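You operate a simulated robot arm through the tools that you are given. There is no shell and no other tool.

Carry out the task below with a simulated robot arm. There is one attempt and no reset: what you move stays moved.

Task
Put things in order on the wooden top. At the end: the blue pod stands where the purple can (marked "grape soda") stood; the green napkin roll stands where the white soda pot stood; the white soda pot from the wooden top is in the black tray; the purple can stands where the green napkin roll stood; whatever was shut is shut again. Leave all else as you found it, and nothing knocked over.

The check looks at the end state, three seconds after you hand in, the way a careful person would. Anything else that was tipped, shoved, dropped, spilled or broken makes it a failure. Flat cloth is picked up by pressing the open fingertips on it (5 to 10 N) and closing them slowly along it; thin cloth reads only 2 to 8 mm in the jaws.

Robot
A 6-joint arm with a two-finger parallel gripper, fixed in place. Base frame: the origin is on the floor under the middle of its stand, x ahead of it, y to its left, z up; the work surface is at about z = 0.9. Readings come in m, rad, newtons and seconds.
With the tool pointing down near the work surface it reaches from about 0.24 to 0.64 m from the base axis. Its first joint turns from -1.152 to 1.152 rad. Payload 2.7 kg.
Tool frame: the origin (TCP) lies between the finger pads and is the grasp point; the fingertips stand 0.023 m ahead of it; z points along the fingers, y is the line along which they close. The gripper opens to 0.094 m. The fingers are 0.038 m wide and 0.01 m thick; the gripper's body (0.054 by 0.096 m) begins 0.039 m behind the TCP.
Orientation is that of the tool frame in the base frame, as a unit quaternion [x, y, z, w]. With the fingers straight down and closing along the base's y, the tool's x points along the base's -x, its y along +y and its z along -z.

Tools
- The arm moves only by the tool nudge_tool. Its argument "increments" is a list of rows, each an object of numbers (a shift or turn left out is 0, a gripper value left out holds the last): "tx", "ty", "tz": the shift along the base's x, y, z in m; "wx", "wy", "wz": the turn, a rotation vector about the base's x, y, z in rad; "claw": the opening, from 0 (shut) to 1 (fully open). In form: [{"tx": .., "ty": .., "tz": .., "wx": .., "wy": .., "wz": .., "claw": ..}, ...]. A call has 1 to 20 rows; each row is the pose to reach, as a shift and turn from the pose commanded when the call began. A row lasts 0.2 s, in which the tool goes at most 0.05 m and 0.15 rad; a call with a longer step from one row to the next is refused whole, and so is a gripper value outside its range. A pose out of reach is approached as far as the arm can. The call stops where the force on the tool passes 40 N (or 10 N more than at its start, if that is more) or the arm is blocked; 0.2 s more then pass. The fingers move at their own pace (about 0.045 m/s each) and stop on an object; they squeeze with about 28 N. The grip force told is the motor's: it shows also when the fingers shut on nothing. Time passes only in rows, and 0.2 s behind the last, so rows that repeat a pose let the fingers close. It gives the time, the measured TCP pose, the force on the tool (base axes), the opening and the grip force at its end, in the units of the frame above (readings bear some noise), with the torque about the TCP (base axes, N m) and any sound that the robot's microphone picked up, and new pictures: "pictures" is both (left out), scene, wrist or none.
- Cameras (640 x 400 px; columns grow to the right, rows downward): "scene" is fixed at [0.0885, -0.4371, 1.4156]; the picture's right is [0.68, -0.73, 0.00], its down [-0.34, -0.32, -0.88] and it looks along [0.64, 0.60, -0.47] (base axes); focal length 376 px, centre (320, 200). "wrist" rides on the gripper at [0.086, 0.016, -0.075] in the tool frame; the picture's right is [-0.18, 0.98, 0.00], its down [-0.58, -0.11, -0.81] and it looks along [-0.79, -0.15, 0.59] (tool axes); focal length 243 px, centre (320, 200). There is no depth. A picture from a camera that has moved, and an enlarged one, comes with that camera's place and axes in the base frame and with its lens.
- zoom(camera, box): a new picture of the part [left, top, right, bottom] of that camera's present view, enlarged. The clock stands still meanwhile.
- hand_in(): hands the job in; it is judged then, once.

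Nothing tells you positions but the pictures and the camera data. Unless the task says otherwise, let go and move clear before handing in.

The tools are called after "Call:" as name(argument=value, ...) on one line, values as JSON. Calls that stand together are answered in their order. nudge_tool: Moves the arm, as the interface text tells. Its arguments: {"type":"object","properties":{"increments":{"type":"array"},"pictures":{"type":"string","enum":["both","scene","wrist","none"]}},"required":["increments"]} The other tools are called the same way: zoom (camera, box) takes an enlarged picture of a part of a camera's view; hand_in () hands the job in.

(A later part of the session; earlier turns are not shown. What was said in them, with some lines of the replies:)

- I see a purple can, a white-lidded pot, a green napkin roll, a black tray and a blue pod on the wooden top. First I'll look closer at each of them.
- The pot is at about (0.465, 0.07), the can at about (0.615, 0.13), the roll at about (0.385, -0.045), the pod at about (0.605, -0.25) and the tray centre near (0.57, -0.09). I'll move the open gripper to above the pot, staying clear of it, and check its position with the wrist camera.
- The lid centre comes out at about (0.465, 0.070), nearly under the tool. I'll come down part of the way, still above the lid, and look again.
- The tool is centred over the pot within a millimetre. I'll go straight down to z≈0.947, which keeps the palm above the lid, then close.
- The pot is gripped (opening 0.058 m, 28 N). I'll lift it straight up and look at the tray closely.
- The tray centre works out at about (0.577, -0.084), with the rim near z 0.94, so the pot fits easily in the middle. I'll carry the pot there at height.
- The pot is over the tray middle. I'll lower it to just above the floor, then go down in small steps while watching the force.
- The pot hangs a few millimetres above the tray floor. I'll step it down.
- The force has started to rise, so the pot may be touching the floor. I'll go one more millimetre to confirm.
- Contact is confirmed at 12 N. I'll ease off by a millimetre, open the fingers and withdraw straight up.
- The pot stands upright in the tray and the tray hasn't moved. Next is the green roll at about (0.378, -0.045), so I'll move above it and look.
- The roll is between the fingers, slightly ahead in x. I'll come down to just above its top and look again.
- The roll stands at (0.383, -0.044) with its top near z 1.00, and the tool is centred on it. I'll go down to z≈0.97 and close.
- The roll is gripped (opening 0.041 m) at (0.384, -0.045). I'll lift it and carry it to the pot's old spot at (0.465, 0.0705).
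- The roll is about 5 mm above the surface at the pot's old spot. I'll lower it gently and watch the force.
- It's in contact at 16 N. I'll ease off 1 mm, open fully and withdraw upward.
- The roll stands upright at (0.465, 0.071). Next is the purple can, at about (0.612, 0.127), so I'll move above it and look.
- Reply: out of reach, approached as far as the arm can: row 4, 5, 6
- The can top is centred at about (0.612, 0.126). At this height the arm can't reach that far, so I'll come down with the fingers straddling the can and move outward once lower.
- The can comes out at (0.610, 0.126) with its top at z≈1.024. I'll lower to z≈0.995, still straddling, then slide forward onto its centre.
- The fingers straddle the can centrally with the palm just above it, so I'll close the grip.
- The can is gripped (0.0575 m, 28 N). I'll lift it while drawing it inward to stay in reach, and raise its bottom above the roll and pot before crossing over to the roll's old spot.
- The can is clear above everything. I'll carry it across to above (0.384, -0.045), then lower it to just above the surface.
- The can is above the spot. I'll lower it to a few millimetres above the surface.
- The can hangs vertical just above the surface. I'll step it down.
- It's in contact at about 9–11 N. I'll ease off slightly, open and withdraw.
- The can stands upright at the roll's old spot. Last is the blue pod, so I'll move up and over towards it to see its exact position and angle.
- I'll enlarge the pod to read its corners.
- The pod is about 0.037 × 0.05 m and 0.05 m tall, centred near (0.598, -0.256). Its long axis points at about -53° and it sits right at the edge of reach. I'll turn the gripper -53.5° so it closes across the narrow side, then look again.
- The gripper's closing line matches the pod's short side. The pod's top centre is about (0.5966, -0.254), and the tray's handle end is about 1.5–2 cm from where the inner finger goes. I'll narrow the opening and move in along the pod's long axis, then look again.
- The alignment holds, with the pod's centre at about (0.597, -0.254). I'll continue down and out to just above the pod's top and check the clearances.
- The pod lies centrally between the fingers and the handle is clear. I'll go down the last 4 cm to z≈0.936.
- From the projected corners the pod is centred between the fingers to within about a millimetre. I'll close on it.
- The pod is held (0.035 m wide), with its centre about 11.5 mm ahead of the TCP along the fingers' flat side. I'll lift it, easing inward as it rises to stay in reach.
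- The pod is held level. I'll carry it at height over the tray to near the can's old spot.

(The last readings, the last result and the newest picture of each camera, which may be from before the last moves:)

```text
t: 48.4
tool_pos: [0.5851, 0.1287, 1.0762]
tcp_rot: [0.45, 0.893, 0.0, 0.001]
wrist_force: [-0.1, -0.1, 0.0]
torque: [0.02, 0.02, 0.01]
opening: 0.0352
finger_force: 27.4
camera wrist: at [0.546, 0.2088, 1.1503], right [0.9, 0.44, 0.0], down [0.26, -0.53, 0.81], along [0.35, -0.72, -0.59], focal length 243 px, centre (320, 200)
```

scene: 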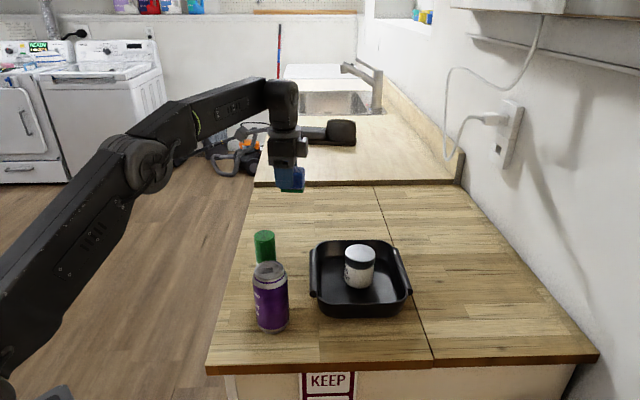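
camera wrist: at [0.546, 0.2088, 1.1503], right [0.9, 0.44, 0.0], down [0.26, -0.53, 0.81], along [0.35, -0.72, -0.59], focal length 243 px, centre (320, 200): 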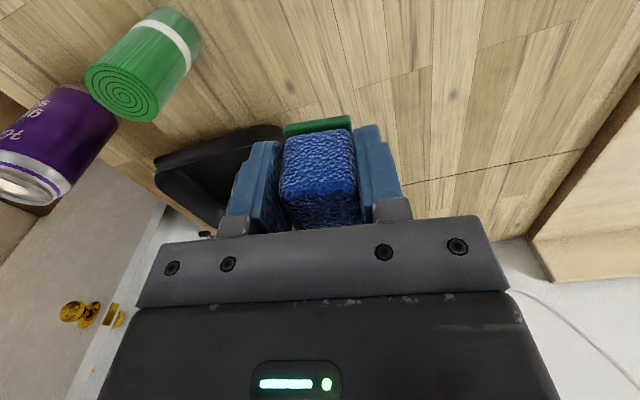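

I'm near the spot. I'll lower while moving out to the target TCP (0.603, 0.135), so the pod's centre comes over (0.610, 0.126).

Call:
nudge_tool(increments=[{"tx": 0.003, "ty": 0.001, "tz": -0.03}, {"tx": 0.01, "ty": 0.003, "tz": -0.065}, {"tx": 0.0185, "ty": 0.0055, "tz": -0.1}, {"tx": 0.0185, "ty": 0.0055, "tz": -0.122}, {"tx": 0.0185, "ty": 0.0055, "tz": -0.133}, {"tx": 0.0185, "ty": 0.0055, "tz": -0.133}])

Call:
zoom(camera="scene", box=[220, 170, 380, 270])

```text
t: 49.8
tool_pos: [0.6036, 0.1365, 0.9429]
tcp_rot: [0.451, 0.893, 0.001, 0.001]
wrist_force: [0.5, -0.3, -0.6]
torque: [0.0, 0.0, -0.02]
opening: 0.035
finger_force: 28.1
camera wrist: at [0.5645, 0.2151, 1.0167], right [0.9, 0.44, 0.0], down [0.26, -0.53, 0.81], along [0.35, -0.72, -0.59], focal length 243 px, centre (320, 200)
```

scene: 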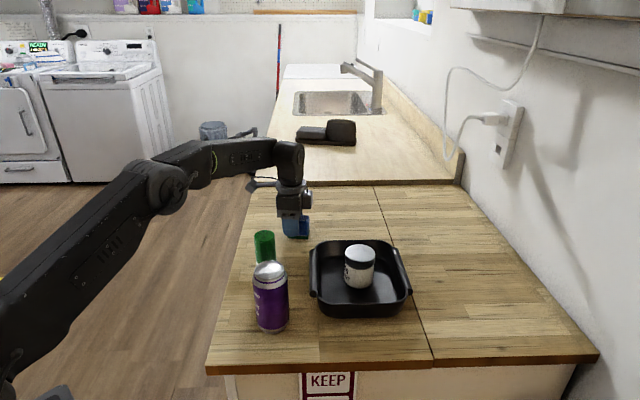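
wrist: 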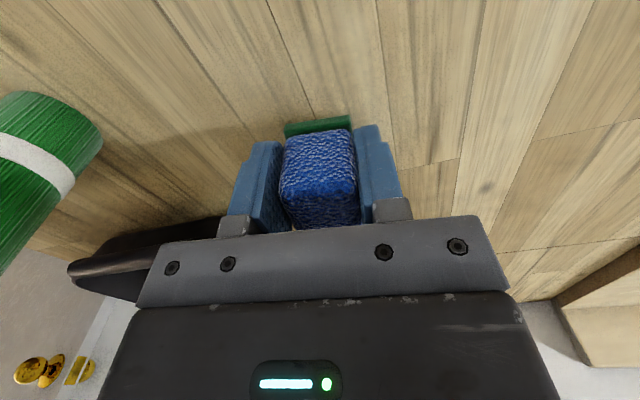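

```text
4.00 times, centred on (300, 220) of scene
camera zoom: at [0.0885, -0.4371, 1.4156], right [0.68, -0.73, 0.0], down [-0.34, -0.32, -0.88], along [0.64, 0.6, -0.47], focal length 1503 px, centre (400, 120)
```

zoom: 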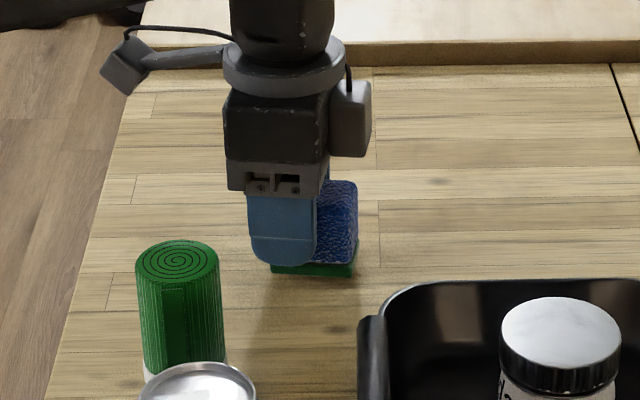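

The pod's footprint lines up with the can's old base in the scene view. I'll lower the last few millimetres in steps.

Call:
nudge_tool(increments=[{"tz": -0.002}, {"tz": -0.005}, {"tz": -0.005}], pictures="none")

```text
t: 50.6
tool_pos: [0.6025, 0.1365, 0.9381]
tcp_rot: [0.45, 0.893, 0.0, 0.0]
wrist_force: [-0.7, -0.5, -0.4]
torque: [-0.02, 0.03, -0.04]
opening: 0.0351
finger_force: 28.2
```

Call:
nudge_tool(increments=[{"tz": -0.001}, {"tz": -0.002}, {"tz": -0.002}], pictures="none")

```text
t: 51.4
tool_pos: [0.6028, 0.1354, 0.9356]
tcp_rot: [0.45, 0.893, 0.002, 0.0]
wrist_force: [0.5, 0.3, -0.1]
torque: [-0.03, 0.01, 0.0]
opening: 0.0351
finger_force: 27.7
```

Call:
nudge_tool(increments=[{"tz": -0.001}, {"tz": -0.001}], pictures="none")

```text
t: 52.0
tool_pos: [0.6036, 0.1364, 0.9365]
tcp_rot: [0.45, 0.893, 0.001, 0.001]
wrist_force: [-1.1, -0.1, 4.0]
torque: [-0.07, 0.03, -0.04]
opening: 0.0351
finger_force: 27.7
```

Light contact (4 N). I'll go half a millimetre more to be sure it's seated.

Call:
nudge_tool(increments=[{"tz": -0.0005}, {"tz": -0.0005}], pictures="scene")

Call:
zoom(camera="scene", box=[260, 195, 340, 245])

```text
t: 52.6
tool_pos: [0.6043, 0.1363, 0.9356]
tcp_rot: [0.45, 0.893, 0.002, 0.003]
wrist_force: [1.9, 1.7, 8.9]
torque: [-0.05, -0.04, 0.02]
opening: 0.0351
finger_force: 28.0
```

scene: 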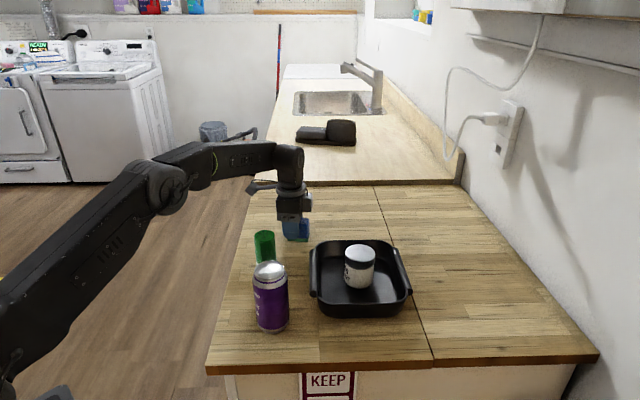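

```text
8.00 times, centred on (300, 220) of scene
camera zoom: at [0.0883, -0.4371, 1.4156], right [0.68, -0.73, 0.0], down [-0.34, -0.32, -0.88], along [0.64, 0.6, -0.47], focal length 3006 px, centre (480, 40)
```

zoom: 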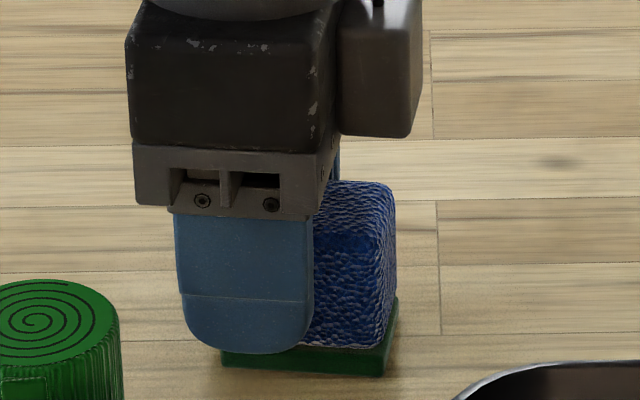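

The pod is seated at 9 N. I'll ease off, open the fingers and withdraw straight up, then inward.

Call:
nudge_tool(increments=[{"tz": 0.0005}, {"tz": 0.0005, "claw": 0.55}, {"tz": 0.0005, "claw": 0.8}, {"tz": 0.0005, "claw": 0.8}, {"tz": 0.0005, "claw": 0.8}, {"tz": 0.02}, {"tz": 0.05}, {"tz": 0.08}, {"tx": -0.02, "ty": -0.004, "tz": 0.11}, {"tx": -0.05, "ty": -0.01, "tz": 0.15}, {"tx": -0.05, "ty": -0.01, "tz": 0.15}])

Call:
zoom(camera="scene", box=[220, 170, 380, 270])

Call:
zoom(camera="wrist", box=[160, 0, 480, 240])

```text
refused: row 10 steps farther than a row can; nothing moved
```

```text
4.00 times, centred on (300, 220) of scene
camera zoom: at [0.0883, -0.4371, 1.4156], right [0.68, -0.73, 0.0], down [-0.34, -0.32, -0.88], along [0.64, 0.6, -0.47], focal length 1503 px, centre (400, 120)
```

zoom: 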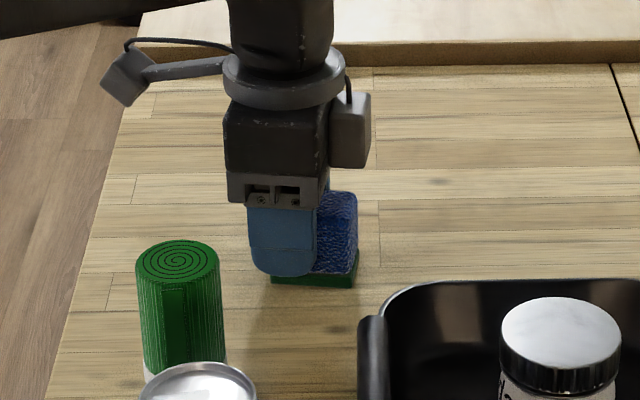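

```text
1.67 times, centred on (320, 120) of wrist
camera zoom: at [0.5638, 0.2149, 1.0094], right [0.9, 0.44, 0.0], down [0.26, -0.53, 0.81], along [0.36, -0.72, -0.59], focal length 404 px, centre (320, 333)
```

zoom: 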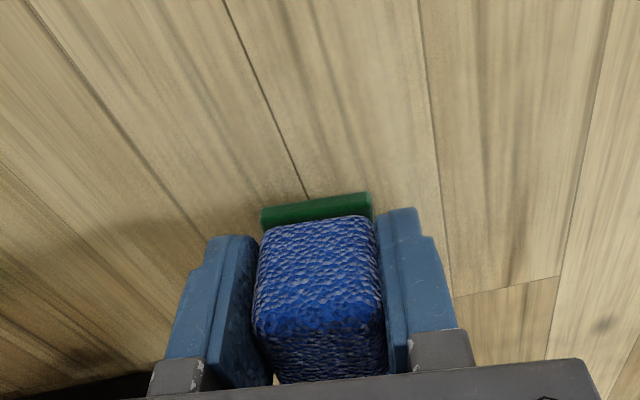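

One row's step was too long, so the call was refused and nothing moved. The pod is still seated in the grip, and I'll resend the release with shorter steps.

Call:
nudge_tool(increments=[{"tz": 0.0005}, {"tz": 0.0005, "claw": 0.55}, {"tz": 0.0005, "claw": 0.8}, {"tz": 0.0005, "claw": 0.8}, {"tz": 0.0005, "claw": 0.8}, {"tz": 0.02}, {"tz": 0.05}, {"tz": 0.08}, {"tx": -0.015, "ty": -0.003, "tz": 0.105}, {"tx": -0.035, "ty": -0.007, "tz": 0.13}, {"tx": -0.055, "ty": -0.011, "tz": 0.155}, {"tx": -0.055, "ty": -0.011, "tz": 0.155}])

Call:
zoom(camera="scene", box=[220, 170, 380, 270])

Call:
zoom(camera="wrist", box=[160, 0, 480, 240])

```text
t: 55.2
tool_pos: [0.5482, 0.1239, 1.0877]
tcp_rot: [0.45, 0.893, 0.001, 0.001]
wrist_force: [-0.2, -0.5, 0.6]
torque: [0.02, 0.02, -0.01]
opening: 0.0751
finger_force: 0.1
camera wrist: at [0.5099, 0.2031, 1.1615], right [0.9, 0.44, 0.0], down [0.26, -0.53, 0.81], along [0.35, -0.72, -0.59], focal length 243 px, centre (320, 200)
```

scene: 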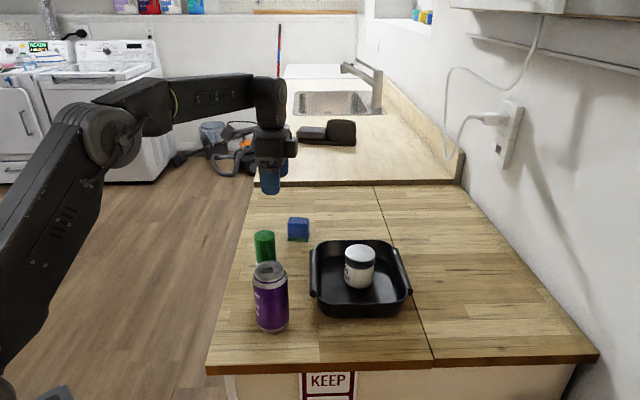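
wrist: 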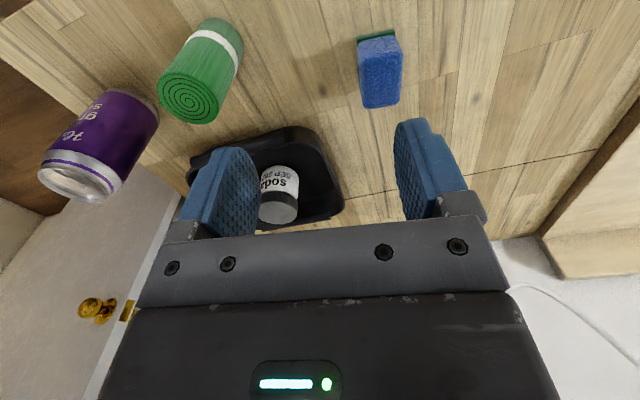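

```text
4.00 times, centred on (300, 220) of scene
camera zoom: at [0.0885, -0.4371, 1.4156], right [0.68, -0.73, 0.0], down [-0.34, -0.32, -0.88], along [0.64, 0.6, -0.47], focal length 1503 px, centre (400, 120)
```

zoom: 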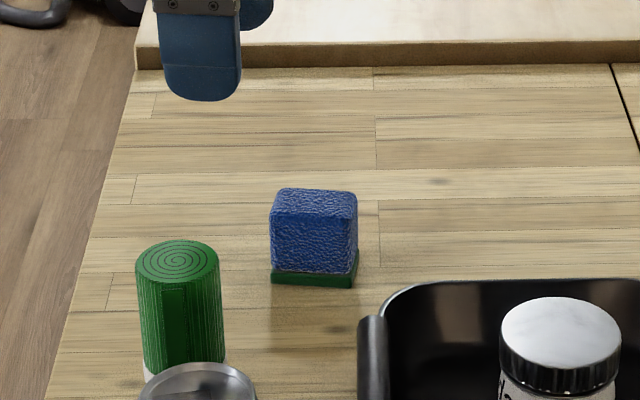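

```text
1.67 times, centred on (320, 120) of wrist
camera zoom: at [0.5099, 0.2031, 1.1615], right [0.9, 0.44, 0.0], down [0.26, -0.53, 0.81], along [0.35, -0.72, -0.59], focal length 404 px, centre (320, 333)
```

zoom: 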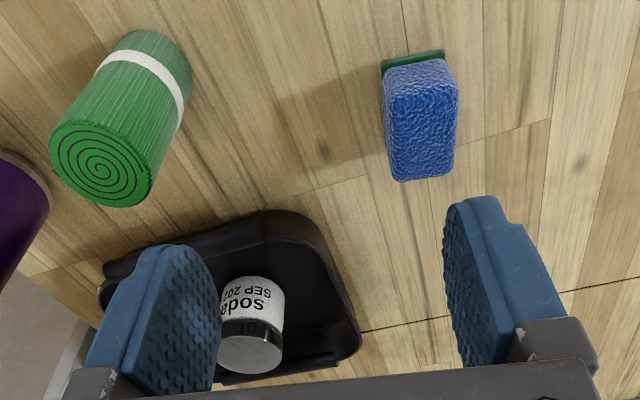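

The pod stands upright at about (0.608, 0.127) and everything is in place. I'll raise the arm and move it clear, back near its starting pose, then do a final check.

Call:
nudge_tool(increments=[{"tx": -0.01, "tz": 0.02, "wz": 0.1}, {"tx": -0.03, "ty": -0.01, "tz": 0.04, "wz": 0.23}, {"tx": -0.06, "ty": -0.02, "tz": 0.055, "wz": 0.36}, {"tx": -0.09, "ty": -0.035, "tz": 0.055, "wz": 0.49}, {"tx": -0.12, "ty": -0.045, "tz": 0.055, "wz": 0.62}, {"tx": -0.15, "ty": -0.06, "tz": 0.055, "wz": 0.75}, {"tx": -0.17, "ty": -0.068, "tz": 0.055, "wz": 0.88}, {"tx": -0.17, "ty": -0.068, "tz": 0.055, "wz": 0.934}, {"tx": -0.17, "ty": -0.068, "tz": 0.055, "wz": 0.934, "claw": 1}])

Call:
zoom(camera="scene", box=[200, 180, 440, 340])

Call:
zoom(camera="wrist", box=[100, 0, 540, 250])

```text
t: 57.2
tool_pos: [0.3778, 0.0554, 1.1439]
tcp_rot: [-0.001, 1.0, 0.001, 0.0]
wrist_force: [-0.1, 0.6, -0.2]
torque: [0.01, -0.03, 0.0]
opening: 0.0939
finger_force: 0.0
camera wrist: at [0.2914, 0.0719, 1.2178], right [0.18, 0.98, 0.0], down [0.58, -0.11, 0.81], along [0.79, -0.15, -0.59], focal length 243 px, centre (320, 200)
```

scene: 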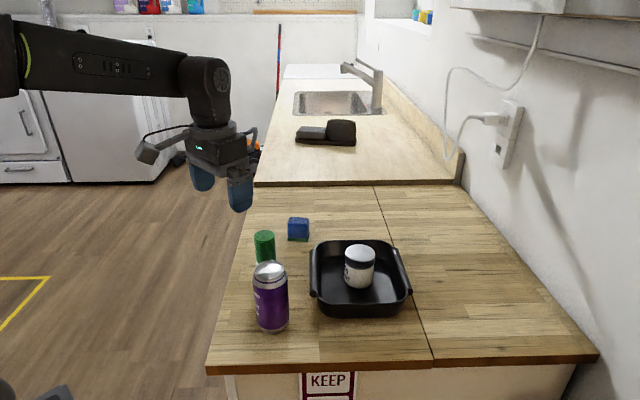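
wrist: 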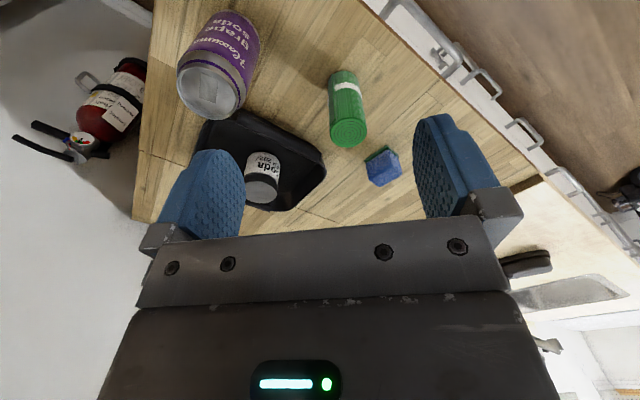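

```text
2.50 times, centred on (320, 260) of scene
camera zoom: at [0.0885, -0.4371, 1.4156], right [0.68, -0.73, 0.0], down [-0.34, -0.32, -0.88], along [0.64, 0.6, -0.47], focal length 939 px, centre (320, 50)
```

zoom: 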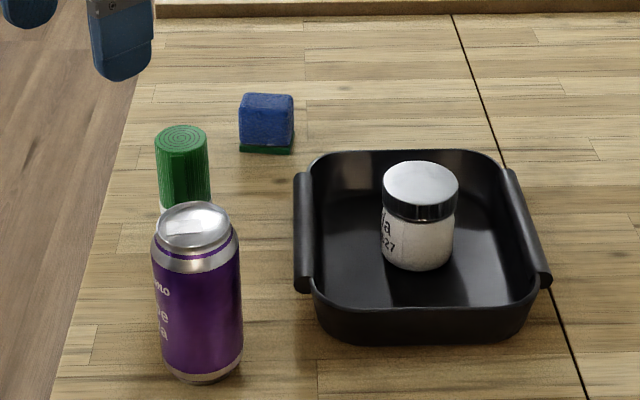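

```text
1.45 times, centred on (320, 125) of wrist
camera zoom: at [0.2914, 0.0719, 1.2178], right [0.18, 0.98, 0.0], down [0.58, -0.11, 0.81], along [0.79, -0.15, -0.59], focal length 353 px, centre (320, 309)
```

zoom: 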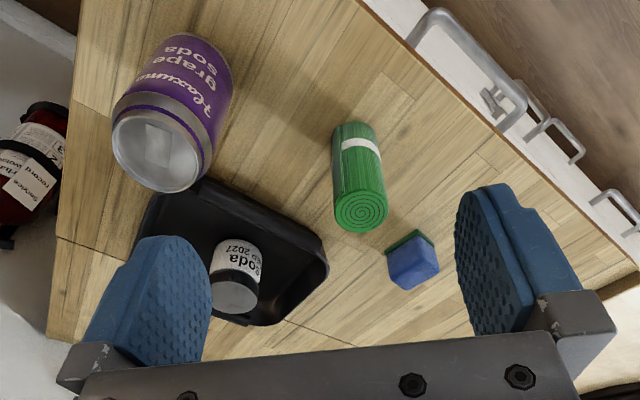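

The pot is in the tray, the roll is on the pot's old spot, the can on the roll's and the pod on the can's. All stand upright, the tray hasn't moved, nothing was opened, and the arm is clear. I'm handing in.

Call:
hand_in()

```text
The job is handed in.
```

The job is handed in, and in the last pictures everything was where you asked:

- **White soda pot:** it stands in the middle of the black tray, and the tray did not move.
- **Green napkin roll:** it stands where the pot was, within about a millimetre or two.
- **Purple can:** it stands where the roll was, also within about a millimetre or two.
- **Blue pod:** it stands where the can was, about 3 mm off the can's old centre by my estimate. It sits at the same angle as before.

All four were upright after I let go. I opened nothing, so nothing needed shutting. The arm is clear, back near its starting pose with the gripper open.
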